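You operate a simulated robot arm through the tools that you are given. There is no shell and no other tool. Be economical: measure what you need, move in short steps, check, and stop when the job is done.

Carry out the task below with a simulated two-armed robot. There is one attempt and no reset: what you move stays moved.

## Task
Shut the carton three flap that stands open. Then put one of the foil balls from the top of the yellow cart on the grey mat. Then take the white card marked "Ubrinova" from the packing bench and put it on the white check sheet. Then take the gauge from the packing bench and leave it on the cavity sheet. Then close the carton four flap that stands open. Then shut the drawer. Then open the bench door nearer the drawers. The order counts.

Only the result counts: the job must be done as asked and must still hold three seconds after the hand-in. Knocking over, shifting, dropping, spilling or breaking anything else fails it. Flat cloth is picked up by pressing the open fingertips on it (5 to 10 N) and closing them slowly along it; thin cloth reads only 2 to 8 mm in the jaws.

## Robot
Two 7-joint arms with two-finger parallel grippers on one trunk, on a base that drives. Base frame: it is fixed to the floor where the robot stands at the start and does not move with it; the origin is under the middle of the robot, x ahead of it, y to its left, z up; the surface under the hand at the start is at about z = 0.85. Lengths are in m, angles in rad, forces in N, time in s.
The left shoulder is at the start at [0.05, 0.187, 1.085], the right one opposite. With the tool pointing down near the work surface each hand reaches from about 0.1 to 0.66 m from the robot's upright axis, wherever it stands, measured 20 degrees to its own side. Places, roughly: bench door nearer the drawers [-5.3, -2.2, 0.5]; carton four flap [0.9, -4, 0.9]; carton three flap [0.5, -0.1, 0.7]; cavity sheet [1, -1, 0.75]; check sheet [-2.25, -0.25, 0.5]; drawer [3.2, 1.3, 0.7]; foil ball (6x5x4 cm) [1, -0.1, 0.9]; gauge [1, -1.25, 0.75]; grey mat [0.6, -2.1, 0.9]; white card [0.5, -2.5, 1]. Payload 3.43 kg a hand.
The tool frame of a hand sits at the grasp point between the pads (the TCP): z along the fingers, y along the line on which they close. The tips reach 0.03 m beyond it. Largest opening 0.094 m; finger width 0.028, thickness 0.01; the body of the gripper, 0.05 by 0.096 m, starts 0.055 m behind the TCP.
Orientation is that of the tool frame in the base frame, as [roll, pitch, yaw] about the fixed x, y, z axes, in that order (R = Rz(yaw) Ry(pitch) Rx(roll)). With the fingers straight down and closing along the base's y, the tool's x points along the base's -x, its y along +y and its z along -z.

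## Interface
- The arms move only by the tool jog_arm. It takes "left_increments", "right_increments" or both (then of equal length, played together; a hand with none holds still); each is a list of rows, each an object of numbers (a shift or turn left out is 0, a gripper value left out holds the last): "tx", "ty", "tz": the shift along the tool's x, y, z in m; "wx", "wy", "wz": the turn, a rotation vector about the tool's x, y, z in rad; "claw": the closure in counts, from 0 (fully open) to 255 (shut). In form: [{"tx": .., "ty": .., "tz": .., "wx": .., "wy": .., "wz": .., "claw": ..}, ...]. A call has 1 to 12 rows; each row shifts and turns the commanded pose from where the row before left it, along the tool's axes as they then stand. Rows are played at 5 a second. More than 0.05 m and 0.15 rad between two rows, or a gripper value outside its range, and nothing of the call is played. Where a pose cannot be reached the arm comes as near as it can. A force on the tool above 40 N (or 10 N above the force at the start of the call, whichever is more), or a blocked arm, ends the call early, and 0.2 s more pass. The fingers move at their own pace (about 0.153 m/s each) and stop on an object; they squeeze with about 42 N. The grip force told is the motor's: it shows also when the fingers shut on nothing. Time passes only in rows, and 0.2 s behind the last, so rows that do not move let the fingers close. The reply holds the time, the measured pose of the TCP, the force on the tool along the base axes, the opening and the grip force, in the units named above and with some noise, with the torque about the TCP (base axes, N m) and any sound that the robot's microphone picked up.
- Cameras (640 x 400 px; columns grow to the right, rows downward): "scene" is now at [0.1453, -0.009, 1.2448]; the picture's right is [-0.11, -0.99, 0.00], its down [-0.57, 0.06, -0.82] and it looks along [0.81, -0.09, -0.58] (base axes); focal length 218 px, centre (320, 200). "left" rides on the left gripper at [0.076, -0.014, -0.103] in its tool frame; the picture's right is [0.18, 0.98, 0.00], its down [-0.75, 0.14, -0.64] and it looks along [-0.63, 0.12, 0.77] (tool axes); focal length 243 px, centre (320, 200). "right" rides on the right gripper at [0.076, 0.014, -0.103] in its tool frame; the picture's right is [-0.18, 0.98, 0.00], its down [-0.75, -0.14, -0.64] and it looks along [-0.63, -0.12, 0.77] (tool axes); focal length 243 px, centre (320, 200). There is no depth. A picture from a camera that has moved, and an enlarged one, comes with that camera's place and axes in the base frame and with its lens.
- camera(camera): a new picture of that camera. It takes no simulated time.
- raise_lower(by): slides the trunk up (or, below 0, down) by that many m; the arms and the scene camera ride with it, the base frame stays. It gives what a move gives, with no picture.
- roll_base(legs): drives the robot by 1 to 6 legs, each [ahead, left, turn to the left] in m, m and rad, along the robot's own axes; the way and the turn of a leg run together, so that a leg with both is an arc; at most 1.5 m and 3.142 rad a leg. The arms and the cameras ride along, it lands a little off, and it stops where it bumps. It gives what a move gives.
- turn_head(pan, tilt): turns the head with the scene camera to pan (to the left, within 1.396 rad either way) and tilt (down, from -0.506 to 1.204), counted from straight ahead of the robot. It gives what a move gives.
- enlarge(camera, box): a new picture of the part [left, top, right, bottom] of that camera's present view, enlarged. It takes no simulated time.
- sign_off(): hands the job in; it is judged then, once.

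Go step by step. Nothing tells you exact positions but the pictures and the camera data: compare them with the known pose of the tool, close in by small moves and look again before you grip or let go. The budget is 165 turns and 130 pictures, counting those below and the enlarged ones. Unless the task says otherwise, let go and move clear before handing in.

The tools are called after ">>>" by a JSON object that holds its "fn" and its "kwargs". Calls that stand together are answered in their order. jog_arm: Moves the arms, as the interface text tells. Its arguments: {"type":"object","properties":{"left_increments":{"type":"array"},"right_increments":{"type":"array"}},"required":[]} The other tools are called the same way: raise_lower (by) slides the trunk up or down; roll_base (legs) drives the base; turn_head (pan, tilt) turns the head that bears the scene camera; camera (camera) takes a picture; enlarge (camera, box) takes an enlarged picture of a part of a camera's view; sign_off () hands the job in.

At the start:

```text
t: 0.0
left_position: [0.4445, 0.1386, 1.1238]
left_ee_rot: [3.141, 0.001, -3.141]
left_ft_force: [-0.4, -0.3, -0.7]
left_moment: [0.0, 0.01, -0.01]
left_grip_width: 0.094
left_gripper_force: 0.1
right_position: [0.3923, -0.2526, 1.0651]
right_ee_rot: [-3.141, 0.0, -3.141]
right_ft_force: [0.9, -0.4, -0.6]
right_moment: [0.02, -0.01, 0.0]
right_grip_width: 0.094
right_gripper_force: 0.1
trunk travel left (down, up): [-0.3, 0.132]
robot x, y, heading: [0.0022, -0.0006, 0.001]
head pan, tilt: [-0.106, 0.614]
```

scene: 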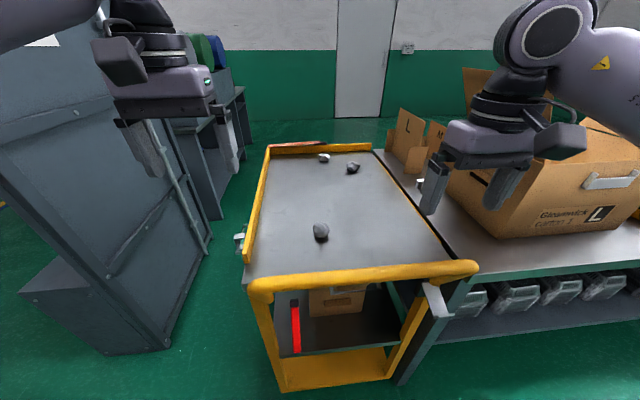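
right: 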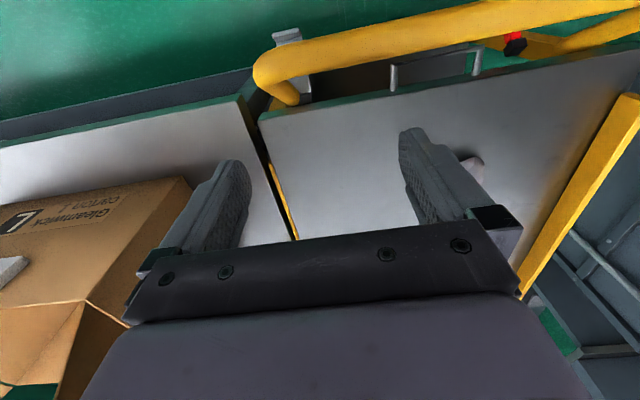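
left: 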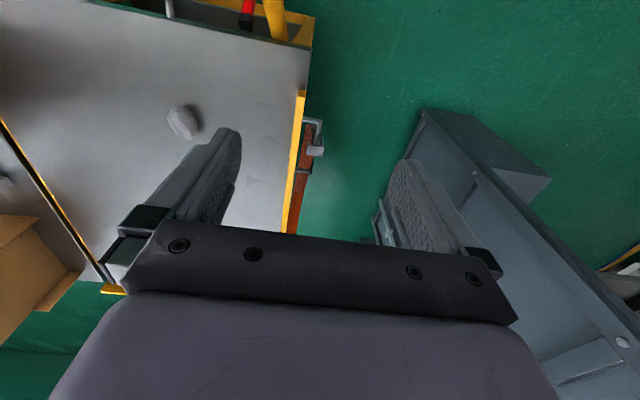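

I see the yellow cart ahead with foil balls on top and a small carton on its lower shelf; that is likely carton three. I look closer and around first.

>>> {"fn": "enlarge", "kwargs": {"camera": "scene", "box": [230, 240, 490, 400]}}

>>> {"fn": "turn_head", "kwargs": {"pan": -1.2, "tilt": 0.4}}

>>> {"fn": "camera", "kwargs": {"camera": "scene"}}

```text
2.46 times, centred on (360, 320) of scene
camera zoom: at [0.1453, -0.009, 1.2448], right [-0.11, -0.99, 0.0], down [-0.57, 0.06, -0.82], along [0.81, -0.09, -0.58], focal length 537 px, centre (222, -95)
```

zoom: 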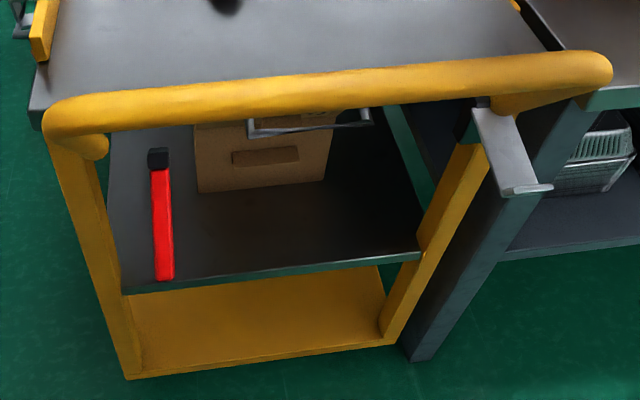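

```text
t: 1.3
left_position: [0.445, 0.1382, 1.1227]
left_ee_rot: [3.14, 0.0, -3.14]
left_ft_force: [0.2, 0.0, -0.1]
left_moment: [0.0, 0.0, 0.04]
left_grip_width: 0.0942
left_gripper_force: 0.1
right_position: [0.3916, -0.2525, 1.0655]
right_ee_rot: [-3.141, -0.001, 3.141]
right_ft_force: [0.0, 0.0, 0.6]
right_moment: [0.01, 0.01, -0.02]
right_grip_width: 0.0939
right_gripper_force: 0.0
trunk travel left (down, up): [-0.3, 0.132]
robot x, y, heading: [-0.0015, -0.0021, -0.001]
head pan, tilt: [-1.201, 0.4]
```

```text
125 pictures are left
camera scene: at [0.0914, -0.0859, 1.2643], right [-0.93, -0.36, 0.0], down [-0.14, 0.36, -0.92], along [0.33, -0.86, -0.39], focal length 218 px, centre (320, 200)
```

scene: 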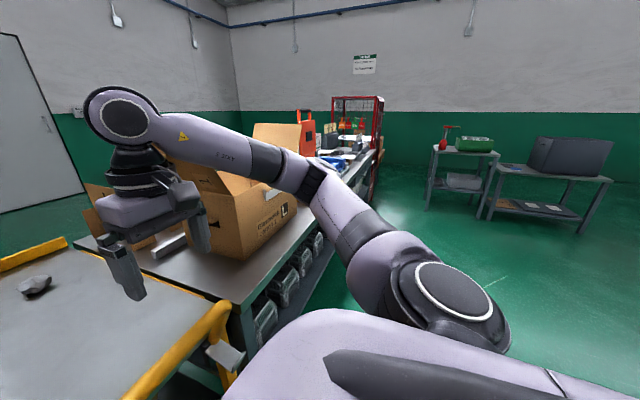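

The carton sits on the cart's lower shelf; its flap is hidden by the cart top. I back off, then lower the trunk to look in.

>>> {"fn": "roll_base", "kwargs": {"legs": [[-0.6, 0, 0]]}}

>>> {"fn": "raise_lower", "kwargs": {"by": -0.29}}

>>> {"fn": "turn_head", "kwargs": {"pan": 0, "tilt": 0.3}}

>>> {"fn": "camera", "kwargs": {"camera": "scene"}}

>>> {"fn": "enlarge", "kwargs": {"camera": "scene", "box": [220, 160, 420, 320]}}

```text
t: 4.7
left_position: [-0.1536, 0.1363, 1.1239]
left_ee_rot: [3.141, 0.0, 3.129]
left_ft_force: [-0.6, -0.8, 0.1]
left_moment: [0.03, 0.0, -0.01]
left_grip_width: 0.0939
left_gripper_force: 0.0
right_position: [-0.2125, -0.2538, 1.0653]
right_ee_rot: [-3.141, 0.0, 3.128]
right_ft_force: [-0.8, 0.5, 0.3]
right_moment: [-0.03, -0.07, -0.01]
right_grip_width: 0.0939
right_gripper_force: 0.1
trunk travel left (down, up): [-0.3, 0.132]
robot x, y, heading: [-0.6024, 0.0051, -0.016]
head pan, tilt: [-1.201, 0.4]
```

```text
t: 7.6
left_position: [-0.1533, 0.1363, 0.8336]
left_ee_rot: [3.141, -0.001, 3.129]
left_ft_force: [0.1, -0.4, 0.3]
left_moment: [0.01, -0.01, 0.0]
left_grip_width: 0.0942
left_gripper_force: 0.1
right_position: [-0.2123, -0.2534, 0.7742]
right_ee_rot: [-3.141, 0.0, 3.127]
right_ft_force: [-0.1, 0.7, 0.0]
right_moment: [0.02, -0.01, -0.02]
right_grip_width: 0.0942
right_gripper_force: 0.1
trunk travel left (down, up): [-0.01, 0.422]
robot x, y, heading: [-0.5965, 0.0049, -0.013]
head pan, tilt: [-1.201, 0.4]
```

```text
t: 9.0
left_position: [-0.1537, 0.1364, 0.833]
left_ee_rot: [3.141, 0.0, 3.13]
left_ft_force: [-0.1, -0.4, -0.1]
left_moment: [-0.03, 0.0, 0.01]
left_grip_width: 0.0939
left_gripper_force: 0.1
right_position: [-0.212, -0.2538, 0.7752]
right_ee_rot: [-3.142, 0.001, 3.127]
right_ft_force: [0.1, -0.7, 0.2]
right_moment: [0.0, -0.02, -0.02]
right_grip_width: 0.0939
right_gripper_force: 0.0
trunk travel left (down, up): [-0.01, 0.422]
robot x, y, heading: [-0.5993, 0.005, -0.013]
head pan, tilt: [0.0, 0.3]
```

```text
124 pictures are left
camera scene: at [-0.4489, 0.0024, 0.9835], right [-0.01, -1.0, 0.0], down [-0.3, 0.0, -0.96], along [0.96, -0.01, -0.3], focal length 218 px, centre (320, 200)
```

scene: 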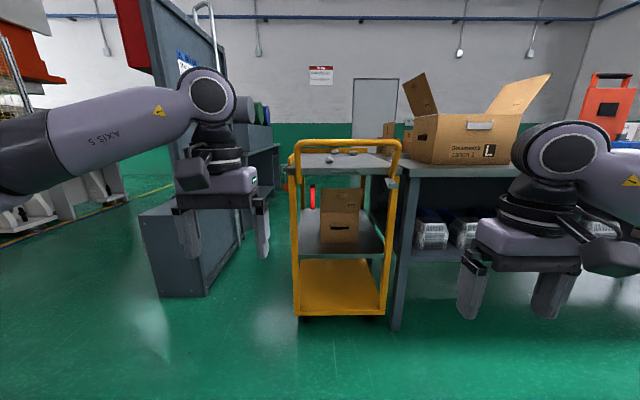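

```text
2.50 times, centred on (320, 240) of scene
camera zoom: at [-0.4489, 0.0024, 0.9835], right [-0.01, -1.0, 0.0], down [-0.3, 0.0, -0.96], along [0.96, -0.01, -0.3], focal length 545 px, centre (320, 100)
```

zoom: 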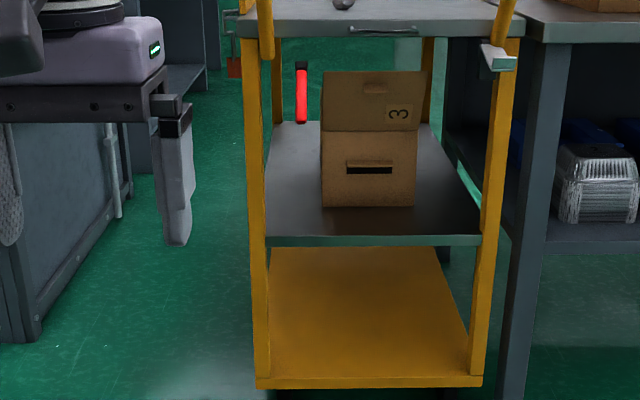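

Carton three stands on the middle shelf with its "3" flap up at the near edge (hinge about x 0.49, z 0.63), leaning toward me. I'll point the right hand forward with fingers shut, to push it over from the front.

>>> {"fn": "jog_arm", "kwargs": {"right_increments": [{"wy": -0.143, "claw": 255}, {"wy": -0.143}, {"wy": -0.143}, {"wy": -0.143}, {"wy": -0.143}, {"wy": -0.143}, {"wy": -0.143}, {"wy": -0.143}, {"wy": -0.143}, {"wy": -0.143}, {"wy": -0.14}]}}

>>> {"fn": "camera", "kwargs": {"camera": "scene"}}

>>> {"fn": "camera", "kwargs": {"camera": "right"}}

```text
t: 11.4
left_position: [-0.153, 0.1353, 0.8333]
left_ee_rot: [-3.141, 0.0, 3.129]
left_ft_force: [-0.5, 0.5, -0.8]
left_moment: [-0.01, 0.0, 0.04]
left_grip_width: 0.0939
left_gripper_force: 0.0
right_position: [-0.1469, -0.2548, 0.7971]
right_ee_rot: [3.138, 1.43, 3.122]
right_ft_force: [-0.1, 0.2, 0.8]
right_moment: [-0.01, 0.03, -0.02]
right_grip_width: 0.0
right_gripper_force: 33.0
right hand out of reach, approached as far as the arm can: row 7, 8, 9, 10, 11
trunk travel left (down, up): [-0.01, 0.422]
robot x, y, heading: [-0.6018, 0.0058, -0.019]
head pan, tilt: [0.0, 0.3]
```

```text
122 pictures are left
camera scene: at [-0.4489, 0.0025, 0.9835], right [-0.01, -1.0, 0.0], down [-0.3, 0.0, -0.96], along [0.96, -0.01, -0.3], focal length 218 px, centre (320, 200)
```

scene: 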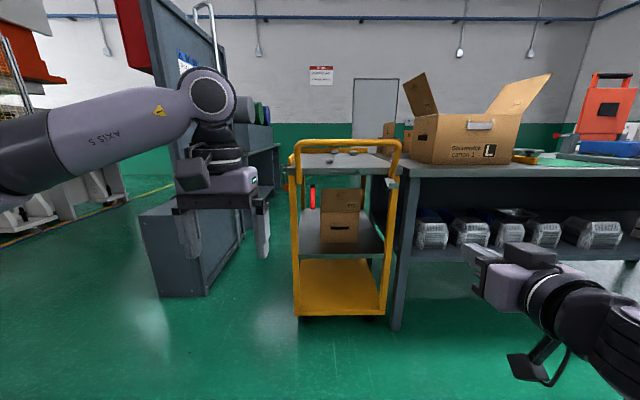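

```text
121 pictures are left
camera right: at [-0.259, -0.238, 0.7359], right [0.04, 0.98, 0.18], down [-0.53, -0.13, 0.84], along [0.85, -0.13, 0.52], focal length 243 px, centre (320, 200)
```

right: 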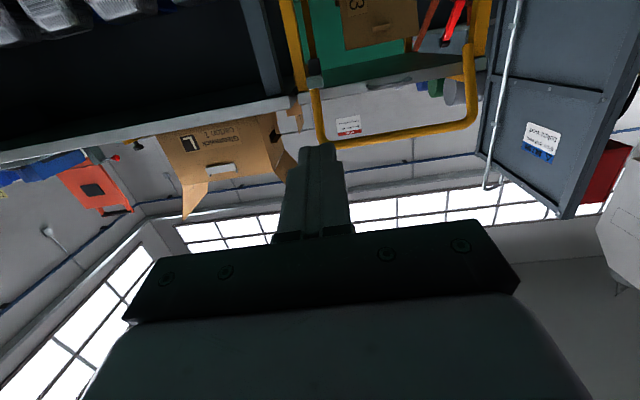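

The hand points forward now. I bring it to the carton's line (y about -0.1, z about 0.69) and extend it.

>>> {"fn": "jog_arm", "kwargs": {"right_increments": [{"tz": 0.05, "ty": 0.04}, {"tz": 0.05, "ty": 0.04, "tx": 0.02}, {"tz": 0.05, "ty": 0.04, "tx": 0.02}, {"tz": 0.05, "ty": 0.02, "tx": 0.02}, {"tz": 0.05, "tx": 0.02}, {"tz": 0.03}]}}

>>> {"fn": "camera", "kwargs": {"camera": "scene"}}

```text
refused: row 1 steps farther than a row can; nothing moved
```

```text
120 pictures are left
camera scene: at [-0.4489, 0.0025, 0.9835], right [-0.01, -1.0, 0.0], down [-0.3, 0.0, -0.96], along [0.96, -0.01, -0.3], focal length 218 px, centre (320, 200)
```

scene: 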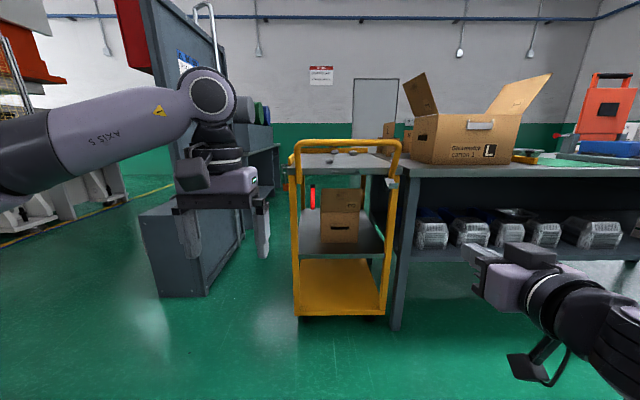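

Steps must stay within 0.05 m in total; I redo it with smaller steps.

>>> {"fn": "jog_arm", "kwargs": {"right_increments": [{"tz": 0.03, "ty": 0.03}, {"tz": 0.03, "ty": 0.03, "tx": 0.02}, {"tz": 0.03, "ty": 0.03, "tx": 0.02}, {"tz": 0.03, "ty": 0.03, "tx": 0.02}, {"tz": 0.03, "ty": 0.02, "tx": 0.02}, {"tz": 0.04}, {"tz": 0.04}]}}

>>> {"fn": "camera", "kwargs": {"camera": "scene"}}

```text
t: 13.0
left_position: [-0.1535, 0.1364, 0.8339]
left_ee_rot: [3.141, 0.0, 3.13]
left_ft_force: [0.3, -0.3, 1.0]
left_moment: [0.03, -0.04, 0.0]
left_grip_width: 0.094
left_gripper_force: 0.1
right_position: [0.0696, -0.1174, 0.6837]
right_ee_rot: [3.138, 1.428, 3.123]
right_ft_force: [-0.5, -0.1, -0.2]
right_moment: [0.0, 0.03, 0.02]
right_grip_width: 0.0
right_gripper_force: 32.3
trunk travel left (down, up): [-0.01, 0.422]
robot x, y, heading: [-0.6028, 0.0028, -0.016]
head pan, tilt: [0.0, 0.3]
```

```text
119 pictures are left
camera scene: at [-0.449, 0.0025, 0.9835], right [-0.01, -1.0, 0.0], down [-0.3, 0.0, -0.96], along [0.96, -0.01, -0.3], focal length 218 px, centre (320, 200)
```

scene: 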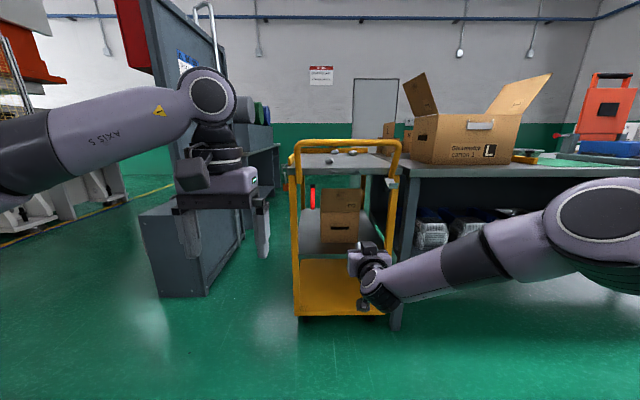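

I tuck the left hand back, and drive forward so that the right fingertips stop just short of the flap.

>>> {"fn": "jog_arm", "kwargs": {"left_increments": [{"tx": 0.04}, {"tx": 0.04}, {"tx": 0.04}], "right_increments": [{"tx": -0.01}, {"tx": -0.01}, {"ty": 0.015}]}}

>>> {"fn": "roll_base", "kwargs": {"legs": [[0.31, 0, 0.01]]}}

>>> {"fn": "camera", "kwargs": {"camera": "scene"}}

>>> {"fn": "camera", "kwargs": {"camera": "right"}}

```text
t: 13.8
left_position: [-0.2742, 0.1398, 0.8321]
left_ee_rot: [-3.141, -0.001, 3.131]
left_ft_force: [-1.1, -0.7, 1.0]
left_moment: [-0.02, -0.04, 0.01]
left_grip_width: 0.094
left_gripper_force: 0.1
right_position: [0.0747, -0.1019, 0.7047]
right_ee_rot: [3.137, 1.427, 3.12]
right_ft_force: [-1.0, 0.0, 0.1]
right_moment: [0.02, -0.02, 0.01]
right_grip_width: 0.0
right_gripper_force: 32.9
trunk travel left (down, up): [-0.01, 0.422]
robot x, y, heading: [-0.5994, 0.0051, -0.011]
head pan, tilt: [0.0, 0.3]
```

```text
t: 15.9
left_position: [0.0313, 0.1434, 0.8327]
left_ee_rot: [-3.139, 0.0, -3.139]
left_ft_force: [0.4, -0.2, 0.1]
left_moment: [-0.03, 0.0, -0.01]
left_grip_width: 0.094
left_gripper_force: 0.2
right_position: [0.3854, -0.0932, 0.7057]
right_ee_rot: [3.14, 1.429, -3.141]
right_ft_force: [-0.8, 0.3, 0.7]
right_moment: [0.0, 0.01, -0.02]
right_grip_width: 0.0
right_gripper_force: 33.0
trunk travel left (down, up): [-0.01, 0.422]
robot x, y, heading: [-0.2937, 0.0041, 0.003]
head pan, tilt: [0.0, 0.3]
```

```text
118 pictures are left
camera scene: at [-0.1413, 0.0033, 0.9835], right [0.0, -1.0, 0.0], down [-0.3, 0.0, -0.96], along [0.96, 0.0, -0.3], focal length 218 px, centre (320, 200)
```

scene: 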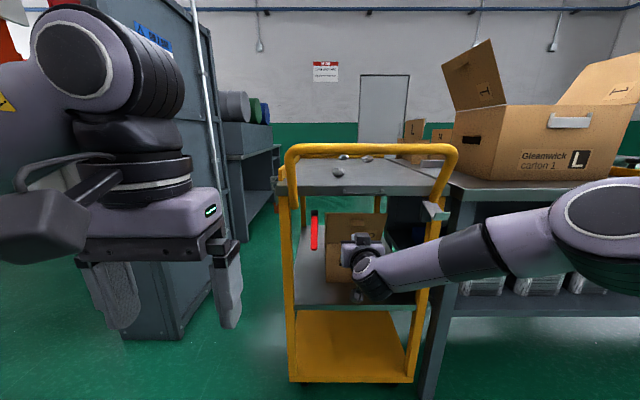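

```text
117 pictures are left
camera right: at [0.2721, -0.0784, 0.6443], right [0.02, 0.98, 0.18], down [-0.53, -0.14, 0.84], along [0.85, -0.12, 0.52], focal length 243 px, centre (320, 200)
```

right: 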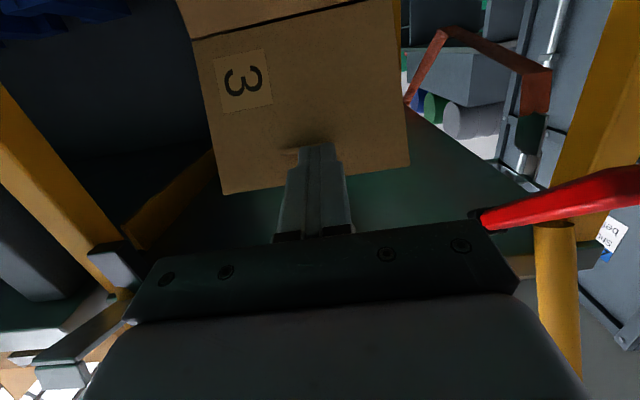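

The fingertips face the upper part of the flap. I push forward gently.

>>> {"fn": "jog_arm", "kwargs": {"right_increments": [{"tz": 0.02, "tx": 0.01}, {"tz": 0.02}, {"tz": 0.02}, {"tz": 0.02}, {"tz": 0.02}, {"tz": 0.02}]}}

>>> {"fn": "camera", "kwargs": {"camera": "right"}}

```text
t: 17.3
left_position: [0.0317, 0.1419, 0.8318]
left_ee_rot: [3.141, 0.0, -3.137]
left_ft_force: [-0.7, -0.5, -0.2]
left_moment: [0.03, 0.03, 0.02]
left_grip_width: 0.0944
left_gripper_force: 0.0
right_position: [0.5014, -0.0925, 0.6766]
right_ee_rot: [3.141, 1.427, -3.139]
right_ft_force: [0.0, -0.7, 0.5]
right_moment: [-0.04, 0.03, 0.02]
right_grip_width: 0.0001
right_gripper_force: 33.1
trunk travel left (down, up): [-0.01, 0.422]
robot x, y, heading: [-0.2905, 0.0022, 0.006]
head pan, tilt: [0.0, 0.3]
```

```text
116 pictures are left
camera right: at [0.3889, -0.0777, 0.6166], right [0.02, 0.98, 0.18], down [-0.53, -0.14, 0.84], along [0.85, -0.12, 0.51], focal length 243 px, centre (320, 200)
```

right: 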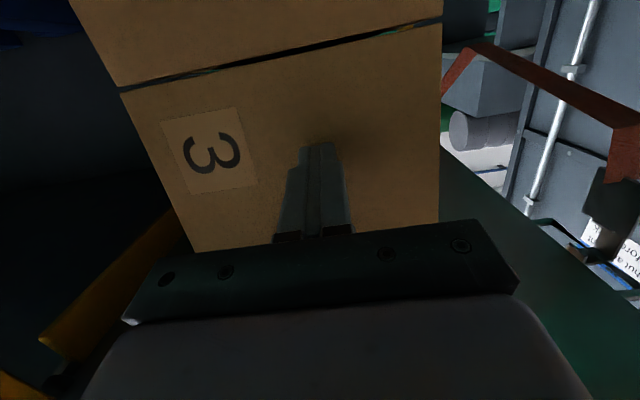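

The flap is swinging with no force. I continue forward, then press down.

>>> {"fn": "jog_arm", "kwargs": {"right_increments": [{"tz": 0.02, "tx": -0.002}, {"tz": 0.02, "tx": -0.002}, {"tx": 0.005}, {"tx": 0.006}, {"tx": 0.006}]}}

>>> {"fn": "camera", "kwargs": {"camera": "right"}}

>>> {"fn": "camera", "kwargs": {"camera": "scene"}}

```text
t: 18.5
left_position: [0.0309, 0.1433, 0.8323]
left_ee_rot: [3.141, 0.0, -3.138]
left_ft_force: [-0.8, -0.1, -0.6]
left_moment: [-0.01, 0.0, -0.01]
left_grip_width: 0.094
left_gripper_force: 0.0
right_position: [0.5016, -0.092, 0.6631]
right_ee_rot: [3.135, 1.428, 3.136]
right_ft_force: [0.5, -0.9, -0.5]
right_moment: [-0.02, 0.02, 0.0]
right_grip_width: 0.0
right_gripper_force: 33.1
right hand out of reach, approached as far as the arm can: row 1, 2
trunk travel left (down, up): [-0.01, 0.422]
robot x, y, heading: [-0.2937, -0.0008, 0.003]
head pan, tilt: [0.0, 0.3]
```

```text
115 pictures are left
camera right: at [0.3898, -0.0766, 0.6032], right [0.02, 0.98, 0.18], down [-0.53, -0.14, 0.84], along [0.85, -0.12, 0.52], focal length 243 px, centre (320, 200)
```

right: 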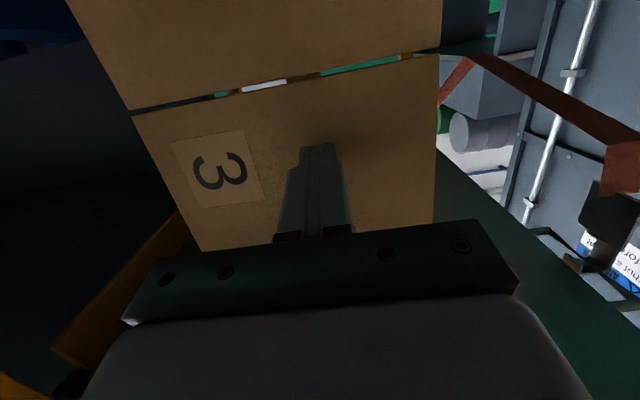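

```text
114 pictures are left
camera scene: at [-0.1413, 0.0033, 0.9835], right [0.0, -1.0, 0.0], down [-0.3, 0.0, -0.96], along [0.96, 0.0, -0.3], focal length 218 px, centre (320, 200)
```

scene: 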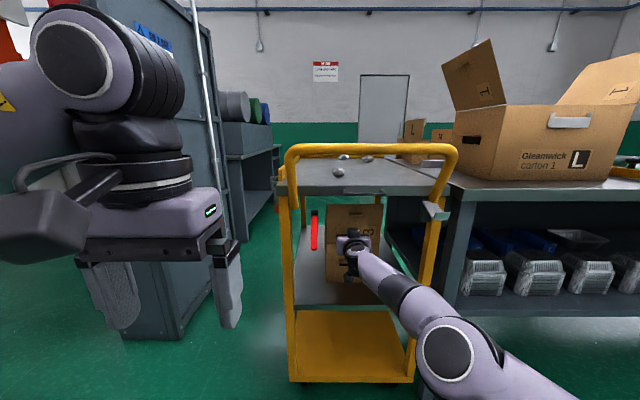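

The arm is at full reach and the flap is only about upright; the carton front is nearer x 0.53 than I thought. I back the hand a little, raise it, and drive the base closer.

>>> {"fn": "jog_arm", "kwargs": {"right_increments": [{"tz": -0.04}, {"tz": -0.04}, {"tz": -0.02, "tx": -0.02}, {"tx": -0.015}]}}

>>> {"fn": "roll_base", "kwargs": {"legs": [[0.13, 0, 0]]}}

>>> {"fn": "camera", "kwargs": {"camera": "right"}}

>>> {"fn": "camera", "kwargs": {"camera": "scene"}}

```text
t: 19.5
left_position: [0.0314, 0.1426, 0.8318]
left_ee_rot: [3.141, 0.0, -3.138]
left_ft_force: [0.7, -0.2, -0.5]
left_moment: [0.02, 0.01, -0.03]
left_grip_width: 0.0939
left_gripper_force: 0.0
right_position: [0.4085, -0.0891, 0.7143]
right_ee_rot: [-3.141, 1.431, -3.139]
right_ft_force: [0.8, -0.5, 0.3]
right_moment: [-0.02, -0.01, -0.01]
right_grip_width: 0.0
right_gripper_force: 33.3
trunk travel left (down, up): [-0.01, 0.422]
robot x, y, heading: [-0.2927, 0.0015, 0.0]
head pan, tilt: [0.0, 0.3]
```

```text
t: 20.8
left_position: [0.1601, 0.1446, 0.8336]
left_ee_rot: [-3.14, 0.0, -3.136]
left_ft_force: [-0.1, -0.7, -0.4]
left_moment: [-0.01, -0.01, 0.01]
left_grip_width: 0.0941
left_gripper_force: 0.0
right_position: [0.5362, -0.0885, 0.7127]
right_ee_rot: [3.14, 1.429, -3.14]
right_ft_force: [-1.0, 0.3, -0.1]
right_moment: [0.01, -0.01, 0.0]
right_grip_width: 0.0002
right_gripper_force: 33.1
trunk travel left (down, up): [-0.01, 0.422]
robot x, y, heading: [-0.1634, 0.0025, 0.007]
head pan, tilt: [0.0, 0.3]
```

```text
113 pictures are left
camera right: at [0.4253, -0.074, 0.6525], right [0.02, 0.98, 0.18], down [-0.53, -0.14, 0.84], along [0.85, -0.12, 0.52], focal length 243 px, centre (320, 200)
```

right: 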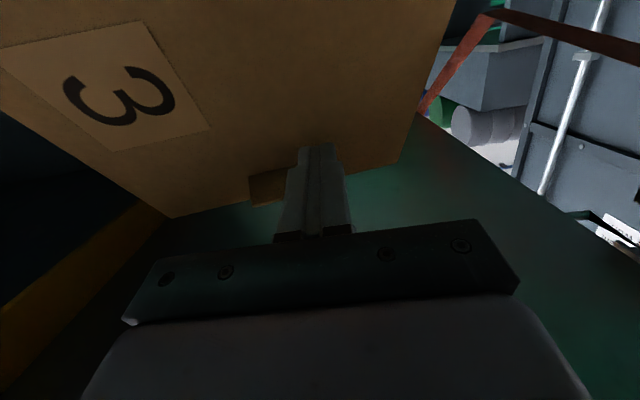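

```text
112 pictures are left
camera scene: at [-0.0133, 0.004, 0.9835], right [0.0, -1.0, 0.0], down [-0.3, 0.0, -0.96], along [0.96, 0.0, -0.3], focal length 218 px, centre (320, 200)
```

scene: 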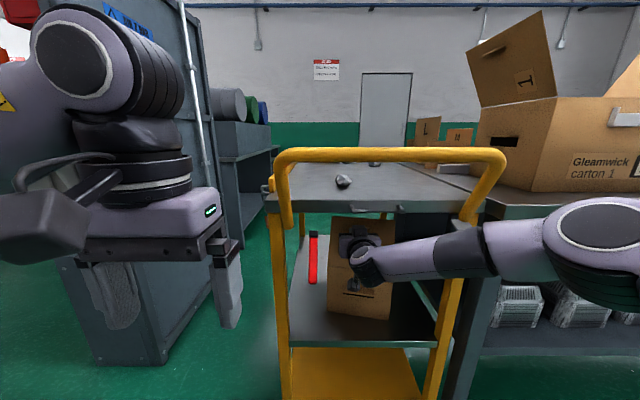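

Contact, no force. I push further in, keeping height, then down.

>>> {"fn": "jog_arm", "kwargs": {"right_increments": [{"tz": 0.025, "tx": 0.005}, {"tz": 0.025, "tx": 0.005}, {"tz": 0.015, "tx": 0.012}, {"tx": 0.012}, {"tx": 0.01}]}}

>>> {"fn": "camera", "kwargs": {"camera": "right"}}

>>> {"fn": "camera", "kwargs": {"camera": "scene"}}

```text
t: 22.0
left_position: [0.1585, 0.1446, 0.833]
left_ee_rot: [3.141, 0.0, -3.136]
left_ft_force: [-0.3, -0.3, 0.7]
left_moment: [-0.01, 0.01, -0.02]
left_grip_width: 0.094
left_gripper_force: 0.0
right_position: [0.5949, -0.0872, 0.6607]
right_ee_rot: [3.139, 1.431, -3.141]
right_ft_force: [0.1, -0.3, 0.0]
right_moment: [-0.04, -0.05, 0.01]
right_grip_width: 0.0001
right_gripper_force: 33.1
trunk travel left (down, up): [-0.01, 0.422]
robot x, y, heading: [-0.1656, 0.0021, 0.001]
head pan, tilt: [0.0, 0.3]
```

```text
111 pictures are left
camera right: at [0.4825, -0.073, 0.5993], right [0.02, 0.98, 0.18], down [-0.53, -0.14, 0.84], along [0.85, -0.11, 0.52], focal length 243 px, centre (320, 200)
```

right: 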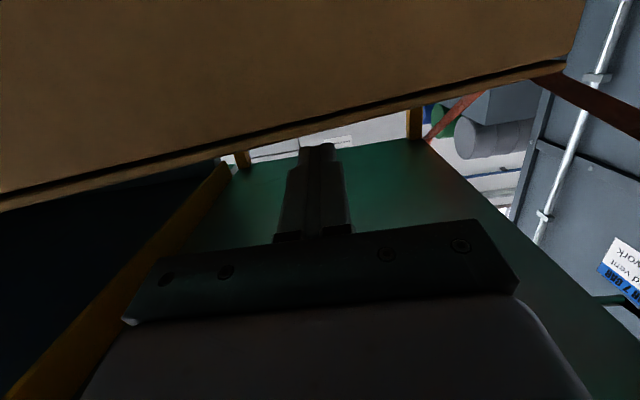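

```text
110 pictures are left
camera scene: at [-0.0133, 0.0039, 0.9835], right [0.0, -1.0, 0.0], down [-0.3, 0.0, -0.96], along [0.96, 0.0, -0.3], focal length 218 px, centre (320, 200)
```

scene: 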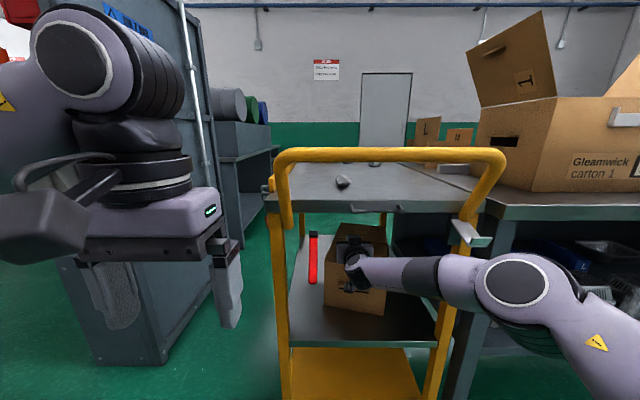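

The flap has swung down almost flat. I press down a little more until I feel it.

>>> {"fn": "jog_arm", "kwargs": {"right_increments": [{"tx": 0.006}, {"tx": 0.006}, {"tx": 0.004}]}}

>>> {"fn": "camera", "kwargs": {"camera": "scene"}}

```text
t: 22.8
left_position: [0.1585, 0.1448, 0.832]
left_ee_rot: [-3.141, 0.0, -3.137]
left_ft_force: [0.0, 0.0, 0.3]
left_moment: [0.0, -0.02, -0.03]
left_grip_width: 0.0942
left_gripper_force: 0.0
right_position: [0.5926, -0.0886, 0.6448]
right_ee_rot: [3.14, 1.43, -3.14]
right_ft_force: [-0.4, 0.3, 0.0]
right_moment: [0.03, 0.01, 0.03]
right_grip_width: 0.0
right_gripper_force: 32.9
trunk travel left (down, up): [-0.01, 0.422]
robot x, y, heading: [-0.1644, 0.0017, 0.003]
head pan, tilt: [0.0, 0.3]
```

```text
109 pictures are left
camera scene: at [-0.0132, 0.004, 0.9835], right [0.0, -1.0, 0.0], down [-0.3, 0.0, -0.96], along [0.96, 0.0, -0.3], focal length 218 px, centre (320, 200)
```

scene: 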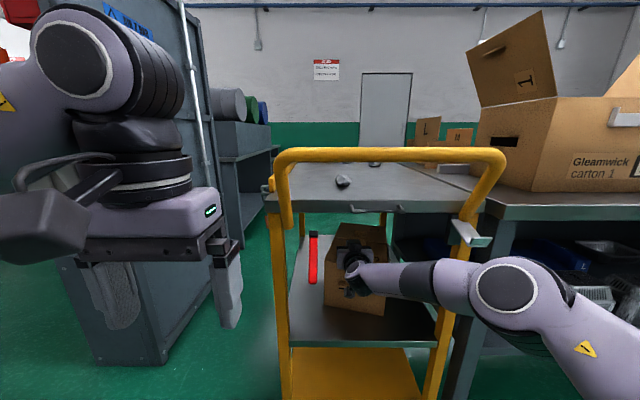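

>>> {"fn": "jog_arm", "kwargs": {"right_increments": [{"tx": 0.005}, {"tx": 0.005}, {"tx": 0.005}]}}

>>> {"fn": "enlarge", "kwargs": {"camera": "scene", "box": [270, 200, 430, 340]}}

>>> {"fn": "camera", "kwargs": {"camera": "right"}}

```text
t: 23.6
left_position: [0.1592, 0.1441, 0.8319]
left_ee_rot: [-3.14, 0.0, -3.136]
left_ft_force: [0.4, 0.0, -0.7]
left_moment: [0.01, 0.02, -0.04]
left_grip_width: 0.0939
left_gripper_force: 0.1
right_position: [0.5914, -0.0885, 0.6349]
right_ee_rot: [-3.141, 1.435, -3.135]
right_ft_force: [3.2, 1.7, 6.4]
right_moment: [0.04, -0.28, 0.09]
right_grip_width: 0.0001
right_gripper_force: 32.6
trunk travel left (down, up): [-0.01, 0.422]
robot x, y, heading: [-0.1652, 0.0026, 0.002]
head pan, tilt: [0.0, 0.3]
```

```text
2.86 times, centred on (350, 270) of scene
camera zoom: at [-0.0137, 0.0041, 0.9838], right [0.0, -1.0, 0.0], down [-0.29, 0.0, -0.96], along [0.96, 0.0, -0.29], focal length 623 px, centre (234, 0)
```

zoom: 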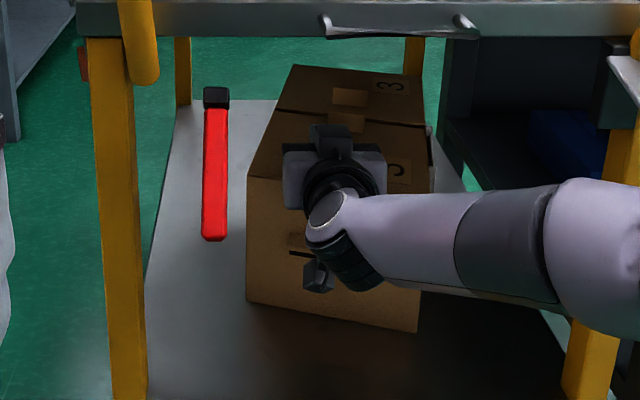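

```text
107 pictures are left
camera right: at [0.4797, -0.0744, 0.5728], right [0.02, 0.98, 0.18], down [-0.53, -0.14, 0.83], along [0.85, -0.12, 0.52], focal length 243 px, centre (320, 200)
```

right: 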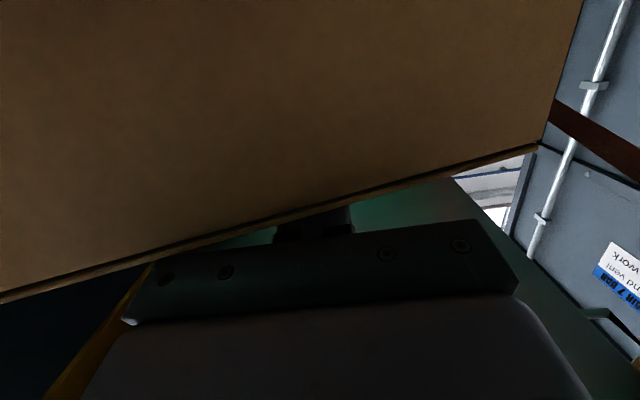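

The flap is now flat against the carton (6 N). I lift off, back out and check that it stays.

>>> {"fn": "jog_arm", "kwargs": {"right_increments": [{"tx": -0.02}, {"tx": -0.02}, {"tz": -0.05}, {"tz": -0.05}, {"tz": -0.05}, {"tz": -0.05}, {"tz": -0.05}]}}

>>> {"fn": "enlarge", "kwargs": {"camera": "scene", "box": [270, 200, 430, 340]}}

```text
t: 25.2
left_position: [0.1592, 0.1421, 0.8333]
left_ee_rot: [-3.141, -0.002, -3.136]
left_ft_force: [0.0, -0.3, -0.1]
left_moment: [-0.01, 0.0, -0.03]
left_grip_width: 0.0939
left_gripper_force: 0.1
right_position: [0.348, -0.0878, 0.7061]
right_ee_rot: [3.142, 1.43, -3.138]
right_ft_force: [0.0, 0.2, -0.4]
right_moment: [0.02, 0.0, -0.02]
right_grip_width: 0.0001
right_gripper_force: 33.1
trunk travel left (down, up): [-0.01, 0.422]
robot x, y, heading: [-0.162, 0.0066, 0.004]
head pan, tilt: [0.0, 0.3]
```

```text
2.86 times, centred on (350, 270) of scene
camera zoom: at [-0.0132, 0.004, 0.9835], right [0.0, -1.0, 0.0], down [-0.3, 0.0, -0.96], along [0.96, 0.0, -0.3], focal length 623 px, centre (234, 0)
```

zoom: 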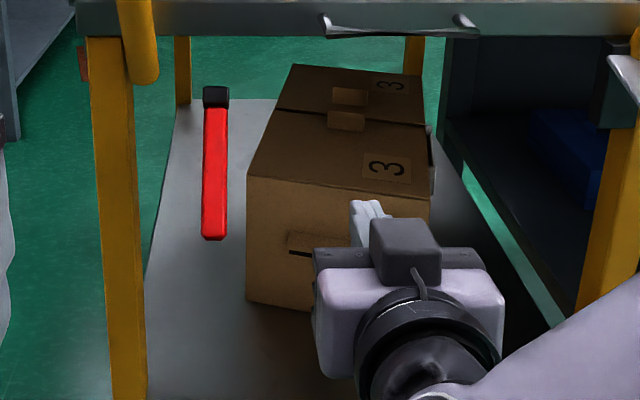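

Carton three is closed. I back away, turn the hand down again, raise the trunk and go for the nearest foil ball.

>>> {"fn": "roll_base", "kwargs": {"legs": [[-0.35, 0, 0]]}}

>>> {"fn": "raise_lower", "kwargs": {"by": 0.32}}

>>> {"fn": "jog_arm", "kwargs": {"right_increments": [{"wy": 0.143, "claw": 0}, {"wy": 0.143}, {"wy": 0.143}, {"wy": 0.143}, {"wy": 0.143}, {"wy": 0.143}, {"wy": 0.143}, {"wy": 0.143}, {"wy": 0.143}, {"wy": 0.143}]}}

>>> {"fn": "turn_head", "kwargs": {"pan": -0.1, "tilt": 0.6}}

>>> {"fn": "camera", "kwargs": {"camera": "scene"}}

```text
t: 27.5
left_position: [-0.1865, 0.1424, 0.8323]
left_ee_rot: [3.141, 0.0, -3.139]
left_ft_force: [0.1, -0.5, 0.7]
left_moment: [-0.02, 0.02, -0.03]
left_grip_width: 0.0939
left_gripper_force: 0.0
right_position: [0.0012, -0.0897, 0.7054]
right_ee_rot: [3.138, 1.431, 3.141]
right_ft_force: [0.3, -0.8, -0.3]
right_moment: [-0.01, 0.01, -0.02]
right_grip_width: 0.0
right_gripper_force: 33.0
trunk travel left (down, up): [-0.01, 0.422]
robot x, y, heading: [-0.5124, 0.0002, -0.001]
head pan, tilt: [0.0, 0.3]
```

```text
t: 30.6
left_position: [-0.1866, 0.1421, 1.1519]
left_ee_rot: [-3.141, 0.0, -3.139]
left_ft_force: [0.0, -0.1, -0.5]
left_moment: [0.0, 0.0, 0.01]
left_grip_width: 0.0942
left_gripper_force: 0.1
right_position: [0.0021, -0.0901, 1.0244]
right_ee_rot: [3.14, 1.43, 3.139]
right_ft_force: [0.5, 0.0, 0.1]
right_moment: [-0.02, -0.03, 0.0]
right_grip_width: 0.0
right_gripper_force: 33.1
trunk travel left (down, up): [-0.33, 0.102]
robot x, y, heading: [-0.5098, 0.0018, 0.007]
head pan, tilt: [0.0, 0.3]
```

```text
t: 32.8
left_position: [-0.186, 0.142, 1.1528]
left_ee_rot: [3.14, 0.0, -3.139]
left_ft_force: [-0.7, -0.2, 0.3]
left_moment: [0.01, 0.03, -0.01]
left_grip_width: 0.0939
left_gripper_force: 0.0
right_position: [0.0008, -0.0895, 1.0251]
right_ee_rot: [-3.14, -0.004, -3.139]
right_ft_force: [0.0, 0.5, 0.8]
right_moment: [0.03, -0.01, 0.01]
right_grip_width: 0.0939
right_gripper_force: 0.1
trunk travel left (down, up): [-0.33, 0.102]
robot x, y, heading: [-0.5122, 0.0019, -0.003]
head pan, tilt: [0.0, 0.3]
```

```text
t: 33.6
left_position: [-0.1877, 0.1422, 1.1519]
left_ee_rot: [3.14, -0.002, -3.139]
left_ft_force: [0.8, 0.6, 0.4]
left_moment: [0.0, -0.02, 0.03]
left_grip_width: 0.094
left_gripper_force: 0.1
right_position: [0.0005, -0.0903, 1.0245]
right_ee_rot: [3.142, 0.0, -3.138]
right_ft_force: [-0.4, -0.1, -0.5]
right_moment: [0.02, 0.01, 0.03]
right_grip_width: 0.0939
right_gripper_force: 0.1
trunk travel left (down, up): [-0.33, 0.102]
robot x, y, heading: [-0.5078, 0.005, 0.002]
head pan, tilt: [-0.099, 0.6]
```

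```text
105 pictures are left
camera scene: at [-0.3651, -0.0062, 1.2761], right [-0.1, -1.0, 0.0], down [-0.56, 0.05, -0.83], along [0.82, -0.08, -0.56], focal length 218 px, centre (320, 200)
```

scene: 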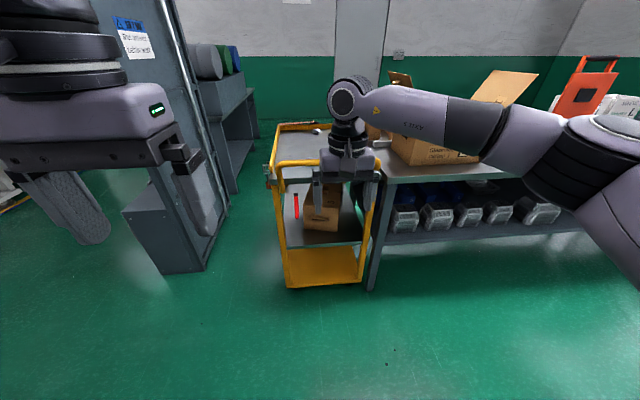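

>>> {"fn": "roll_base", "kwargs": {"legs": [[0.49, 0, 0]]}}

>>> {"fn": "camera", "kwargs": {"camera": "right"}}

>>> {"fn": "camera", "kwargs": {"camera": "scene"}}

```text
t: 36.5
left_position: [0.3017, 0.1468, 1.1529]
left_ee_rot: [-3.14, -0.001, -3.132]
left_ft_force: [0.0, -0.7, 1.2]
left_moment: [-0.01, 0.01, 0.01]
left_grip_width: 0.0941
left_gripper_force: 0.0
right_position: [0.4914, -0.0862, 1.0251]
right_ee_rot: [-3.142, -0.002, -3.135]
right_ft_force: [0.2, 0.3, 0.0]
right_moment: [-0.01, 0.02, -0.01]
right_grip_width: 0.0941
right_gripper_force: 0.1
trunk travel left (down, up): [-0.33, 0.102]
robot x, y, heading: [-0.0237, -0.0008, 0.011]
head pan, tilt: [-0.099, 0.6]
```

```text
104 pictures are left
camera right: at [0.4166, -0.071, 1.1276], right [0.18, 0.98, 0.0], down [0.76, -0.14, 0.64], along [0.63, -0.11, -0.77], focal length 243 px, centre (320, 200)
```

right: 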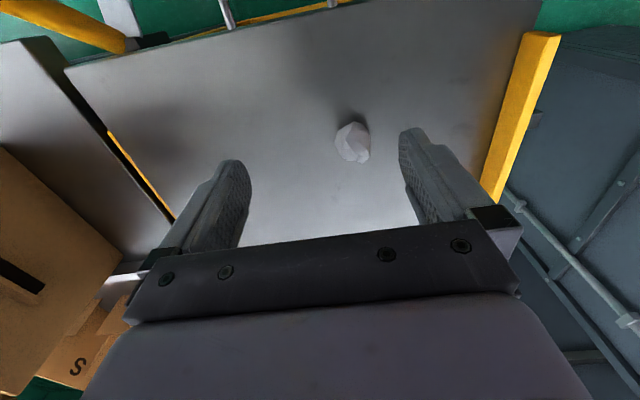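

```text
103 pictures are left
camera scene: at [0.1259, -0.0029, 1.276], right [-0.09, -1.0, 0.0], down [-0.56, 0.05, -0.82], along [0.82, -0.08, -0.57], focal length 218 px, centre (320, 200)
```

scene: 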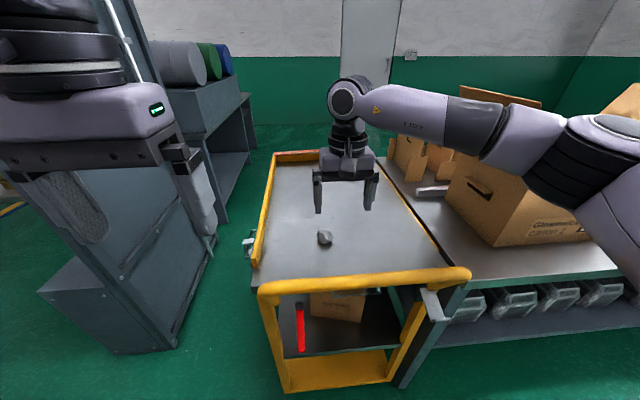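

The ball is at about (0.557, -0.056, 0.85). I move above and part way down.

>>> {"fn": "jog_arm", "kwargs": {"right_increments": [{"tx": -0.035, "ty": 0.015}, {"tx": -0.031, "ty": 0.015}, {"tz": 0.04}, {"tz": 0.04}, {"tz": 0.04}]}}

>>> {"fn": "camera", "kwargs": {"camera": "right"}}

```text
t: 37.7
left_position: [0.3028, 0.1458, 1.1532]
left_ee_rot: [-3.141, 0.0, -3.132]
left_ft_force: [-0.6, 0.1, 0.2]
left_moment: [-0.01, -0.01, -0.02]
left_grip_width: 0.0941
left_gripper_force: 0.0
right_position: [0.559, -0.0559, 0.9029]
right_ee_rot: [-3.141, 0.0, -3.132]
right_ft_force: [0.3, 0.1, -0.7]
right_moment: [0.03, 0.0, 0.03]
right_grip_width: 0.0939
right_gripper_force: 0.1
trunk travel left (down, up): [-0.33, 0.102]
robot x, y, heading: [-0.0207, 0.0078, 0.009]
head pan, tilt: [-0.099, 0.6]
```

```text
102 pictures are left
camera right: at [0.483, -0.0408, 1.0054], right [0.18, 0.98, 0.0], down [0.75, -0.14, 0.64], along [0.63, -0.11, -0.77], focal length 243 px, centre (320, 200)
```

right: 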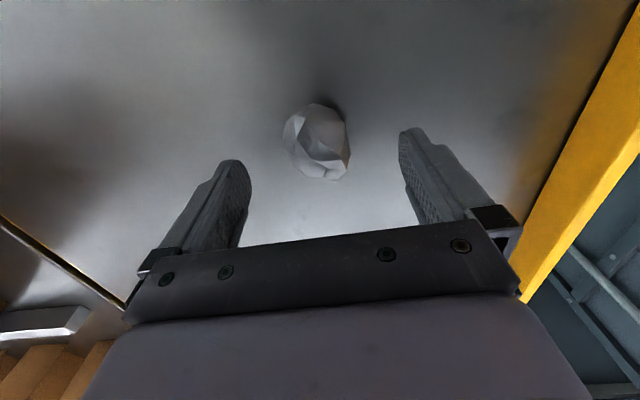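

>>> {"fn": "jog_arm", "kwargs": {"right_increments": [{"tz": 0.02}, {"tz": 0.015}, {"tz": 0.01}]}}

>>> {"fn": "camera", "kwargs": {"camera": "right"}}

```text
t: 38.4
left_position: [0.302, 0.1465, 1.1526]
left_ee_rot: [-3.14, 0.002, -3.133]
left_ft_force: [-0.5, 0.5, 0.4]
left_moment: [0.02, 0.03, -0.03]
left_grip_width: 0.0938
left_gripper_force: 0.0
right_position: [0.5604, -0.0546, 0.8799]
right_ee_rot: [3.139, 0.014, -3.134]
right_ft_force: [-6.4, -1.0, 19.4]
right_moment: [-0.98, 0.47, -0.3]
right_grip_width: 0.0938
right_gripper_force: 0.1
trunk travel left (down, up): [-0.33, 0.102]
robot x, y, heading: [-0.019, 0.0031, 0.007]
head pan, tilt: [-0.099, 0.6]
stopped in row 3 (right hand): the force on the tool passed its limit at 48 N (the readings are from after the stop); the commanded pose is now the measured one
```

```text
101 pictures are left
camera right: at [0.4829, -0.0406, 0.9817], right [0.18, 0.98, 0.0], down [0.75, -0.14, 0.65], along [0.64, -0.11, -0.76], focal length 243 px, centre (320, 200)
```

right: 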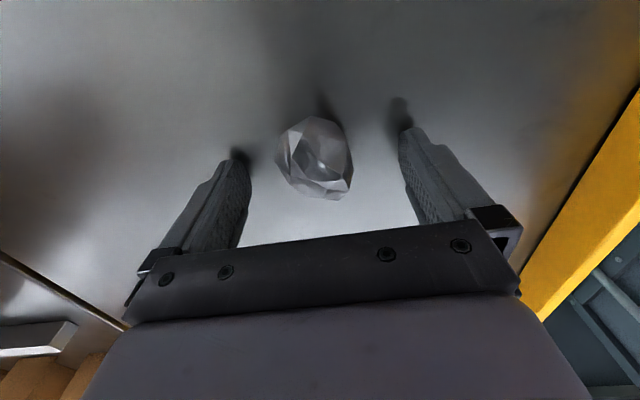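

The tips touch the cart top (surface z 0.85). I lift slightly, centre on the ball and close.

>>> {"fn": "jog_arm", "kwargs": {"right_increments": [{"tz": -0.008}, {"tx": 0.011}, {"claw": 120}, {"claw": 180}, {"claw": 255}, {}, {}]}}

>>> {"fn": "camera", "kwargs": {"camera": "right"}}

```text
t: 40.0
left_position: [0.3031, 0.1468, 1.1536]
left_ee_rot: [-3.141, 0.0, -3.134]
left_ft_force: [-0.1, 0.3, -0.4]
left_moment: [0.0, 0.02, 0.02]
left_grip_width: 0.094
left_gripper_force: 0.0
right_position: [0.5507, -0.056, 0.8846]
right_ee_rot: [3.141, 0.01, -3.134]
right_ft_force: [-0.1, 0.4, -0.3]
right_moment: [-0.01, -0.05, 0.03]
right_grip_width: 0.0381
right_gripper_force: 41.8
trunk travel left (down, up): [-0.33, 0.102]
robot x, y, heading: [-0.0199, 0.007, 0.006]
head pan, tilt: [-0.099, 0.6]
```

```text
100 pictures are left
camera right: at [0.4734, -0.041, 0.9858], right [0.18, 0.98, 0.0], down [0.75, -0.14, 0.65], along [0.64, -0.11, -0.76], focal length 243 px, centre (320, 200)
```

right: 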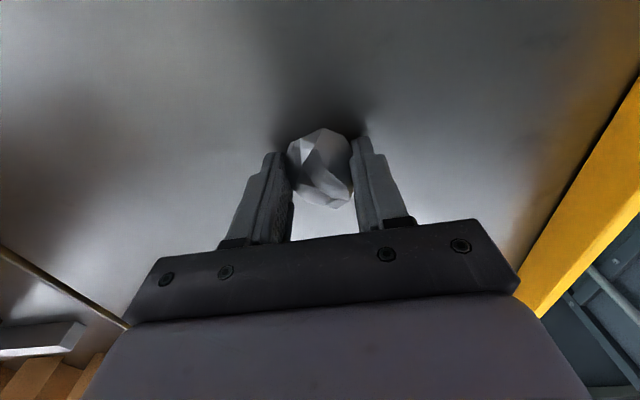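

Ball gripped. I lift, back off a bit and strafe right along the packing bench toward the grey mat.

>>> {"fn": "jog_arm", "kwargs": {"right_increments": [{"tz": -0.05}, {"tz": -0.05}, {"tz": -0.05}, {"tz": -0.05}]}}

>>> {"fn": "roll_base", "kwargs": {"legs": [[-0.45, 0, 0], [0, -1.2, 0]]}}

>>> {"fn": "turn_head", "kwargs": {"pan": -0.4, "tilt": 0.4}}

>>> {"fn": "camera", "kwargs": {"camera": "scene"}}

```text
t: 41.0
left_position: [0.3024, 0.1464, 1.1519]
left_ee_rot: [3.141, -0.001, -3.133]
left_ft_force: [0.2, 0.5, -0.5]
left_moment: [0.01, -0.01, -0.01]
left_grip_width: 0.0938
left_gripper_force: 0.1
right_position: [0.5456, -0.058, 1.0833]
right_ee_rot: [-3.141, 0.012, -3.134]
right_ft_force: [-0.3, 0.3, -1.3]
right_moment: [-0.02, -0.03, 0.0]
right_grip_width: 0.0382
right_gripper_force: 42.2
trunk travel left (down, up): [-0.33, 0.102]
robot x, y, heading: [-0.0146, 0.0042, 0.009]
head pan, tilt: [-0.099, 0.6]
```

```text
t: 54.2
left_position: [-0.1406, -1.0715, 1.1521]
left_ee_rot: [3.14, 0.0, 3.141]
left_ft_force: [-0.5, -0.4, -0.6]
left_moment: [0.0, 0.0, 0.03]
left_grip_width: 0.0939
left_gripper_force: 0.1
right_position: [0.1021, -1.2781, 1.0837]
right_ee_rot: [-3.139, 0.01, 3.139]
right_ft_force: [-1.0, 0.9, 0.3]
right_moment: [-0.02, -0.01, 0.0]
right_grip_width: 0.037
right_gripper_force: 42.1
trunk travel left (down, up): [-0.33, 0.102]
robot x, y, heading: [-0.4665, -1.2093, 0.002]
head pan, tilt: [-0.099, 0.6]
```

```text
t: 55.0
left_position: [-0.14, -1.0719, 1.1524]
left_ee_rot: [3.141, 0.0, 3.141]
left_ft_force: [-0.3, 0.0, 0.2]
left_moment: [-0.01, -0.01, 0.01]
left_grip_width: 0.0939
left_gripper_force: 0.2
right_position: [0.1011, -1.2785, 1.0825]
right_ee_rot: [3.141, 0.011, 3.141]
right_ft_force: [-1.5, 0.3, -0.5]
right_moment: [0.03, 0.0, -0.01]
right_grip_width: 0.0369
right_gripper_force: 42.7
trunk travel left (down, up): [-0.33, 0.102]
robot x, y, heading: [-0.465, -1.2105, -0.002]
head pan, tilt: [-0.4, 0.4]
```

```text
99 pictures are left
camera scene: at [-0.3219, -1.2465, 1.2942], right [-0.39, -0.92, 0.0], down [-0.36, 0.15, -0.92], along [0.85, -0.36, -0.39], focal length 218 px, centre (320, 200)
```

scene: 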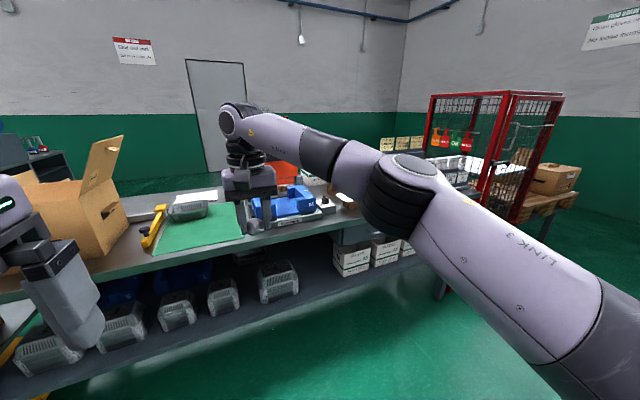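

Bench continues to the right; I strafe on toward y = -2.1.

>>> {"fn": "roll_base", "kwargs": {"legs": [[0, -0.8, 0]]}}

>>> {"fn": "turn_head", "kwargs": {"pan": 0.0, "tilt": 0.6}}

>>> {"fn": "camera", "kwargs": {"camera": "scene"}}

>>> {"fn": "turn_head", "kwargs": {"pan": -0.75, "tilt": 0.4}}

>>> {"fn": "camera", "kwargs": {"camera": "scene"}}

```text
t: 62.4
left_position: [-0.1377, -1.8676, 1.1529]
left_ee_rot: [-3.141, 0.001, -3.123]
left_ft_force: [0.3, 0.0, -0.4]
left_moment: [0.0, -0.05, 0.01]
left_grip_width: 0.0942
left_gripper_force: 0.0
right_position: [0.1077, -2.071, 1.0831]
right_ee_rot: [-3.141, 0.01, -3.124]
right_ft_force: [-1.1, 0.3, 0.6]
right_moment: [0.01, 0.01, -0.02]
right_grip_width: 0.0367
right_gripper_force: 41.8
trunk travel left (down, up): [-0.33, 0.102]
robot x, y, heading: [-0.4581, -2.0138, 0.015]
head pan, tilt: [-0.4, 0.4]
```

```text
t: 63.3
left_position: [-0.1367, -1.867, 1.1516]
left_ee_rot: [3.142, 0.0, -3.121]
left_ft_force: [-0.3, 0.8, 0.0]
left_moment: [0.0, -0.02, -0.04]
left_grip_width: 0.094
left_gripper_force: 0.0
right_position: [0.1091, -2.0704, 1.0813]
right_ee_rot: [-3.141, 0.009, -3.123]
right_ft_force: [-0.4, 0.0, 0.0]
right_moment: [-0.03, 0.02, 0.01]
right_grip_width: 0.0365
right_gripper_force: 42.0
trunk travel left (down, up): [-0.33, 0.102]
robot x, y, heading: [-0.4549, -2.0121, 0.017]
head pan, tilt: [0.0, 0.6]
```

```text
98 pictures are left
camera scene: at [-0.3128, -2.0107, 1.2761], right [0.02, -1.0, 0.0], down [-0.56, -0.01, -0.83], along [0.83, 0.01, -0.56], focal length 218 px, centre (320, 200)
```

scene: 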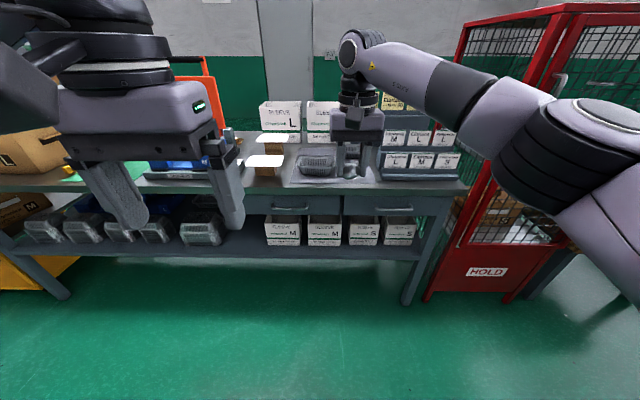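

```text
t: 64.4
left_position: [-0.1367, -1.8669, 1.1534]
left_ee_rot: [-3.141, 0.001, -3.12]
left_ft_force: [-0.2, -0.7, 0.1]
left_moment: [-0.01, 0.01, -0.02]
left_grip_width: 0.0938
left_gripper_force: 0.1
right_position: [0.1084, -2.0706, 1.0822]
right_ee_rot: [3.14, 0.01, -3.124]
right_ft_force: [0.7, 0.0, -1.4]
right_moment: [0.01, -0.01, -0.01]
right_grip_width: 0.0365
right_gripper_force: 42.1
trunk travel left (down, up): [-0.33, 0.102]
robot x, y, heading: [-0.4607, -2.0121, 0.016]
head pan, tilt: [-0.75, 0.4]
```

```text
97 pictures are left
camera scene: at [-0.3323, -2.0741, 1.2942], right [-0.67, -0.74, 0.0], down [-0.29, 0.26, -0.92], along [0.68, -0.62, -0.39], focal length 218 px, centre (320, 200)
```

scene: 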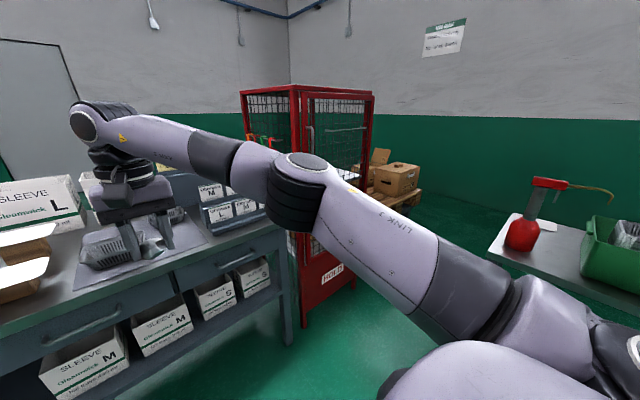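

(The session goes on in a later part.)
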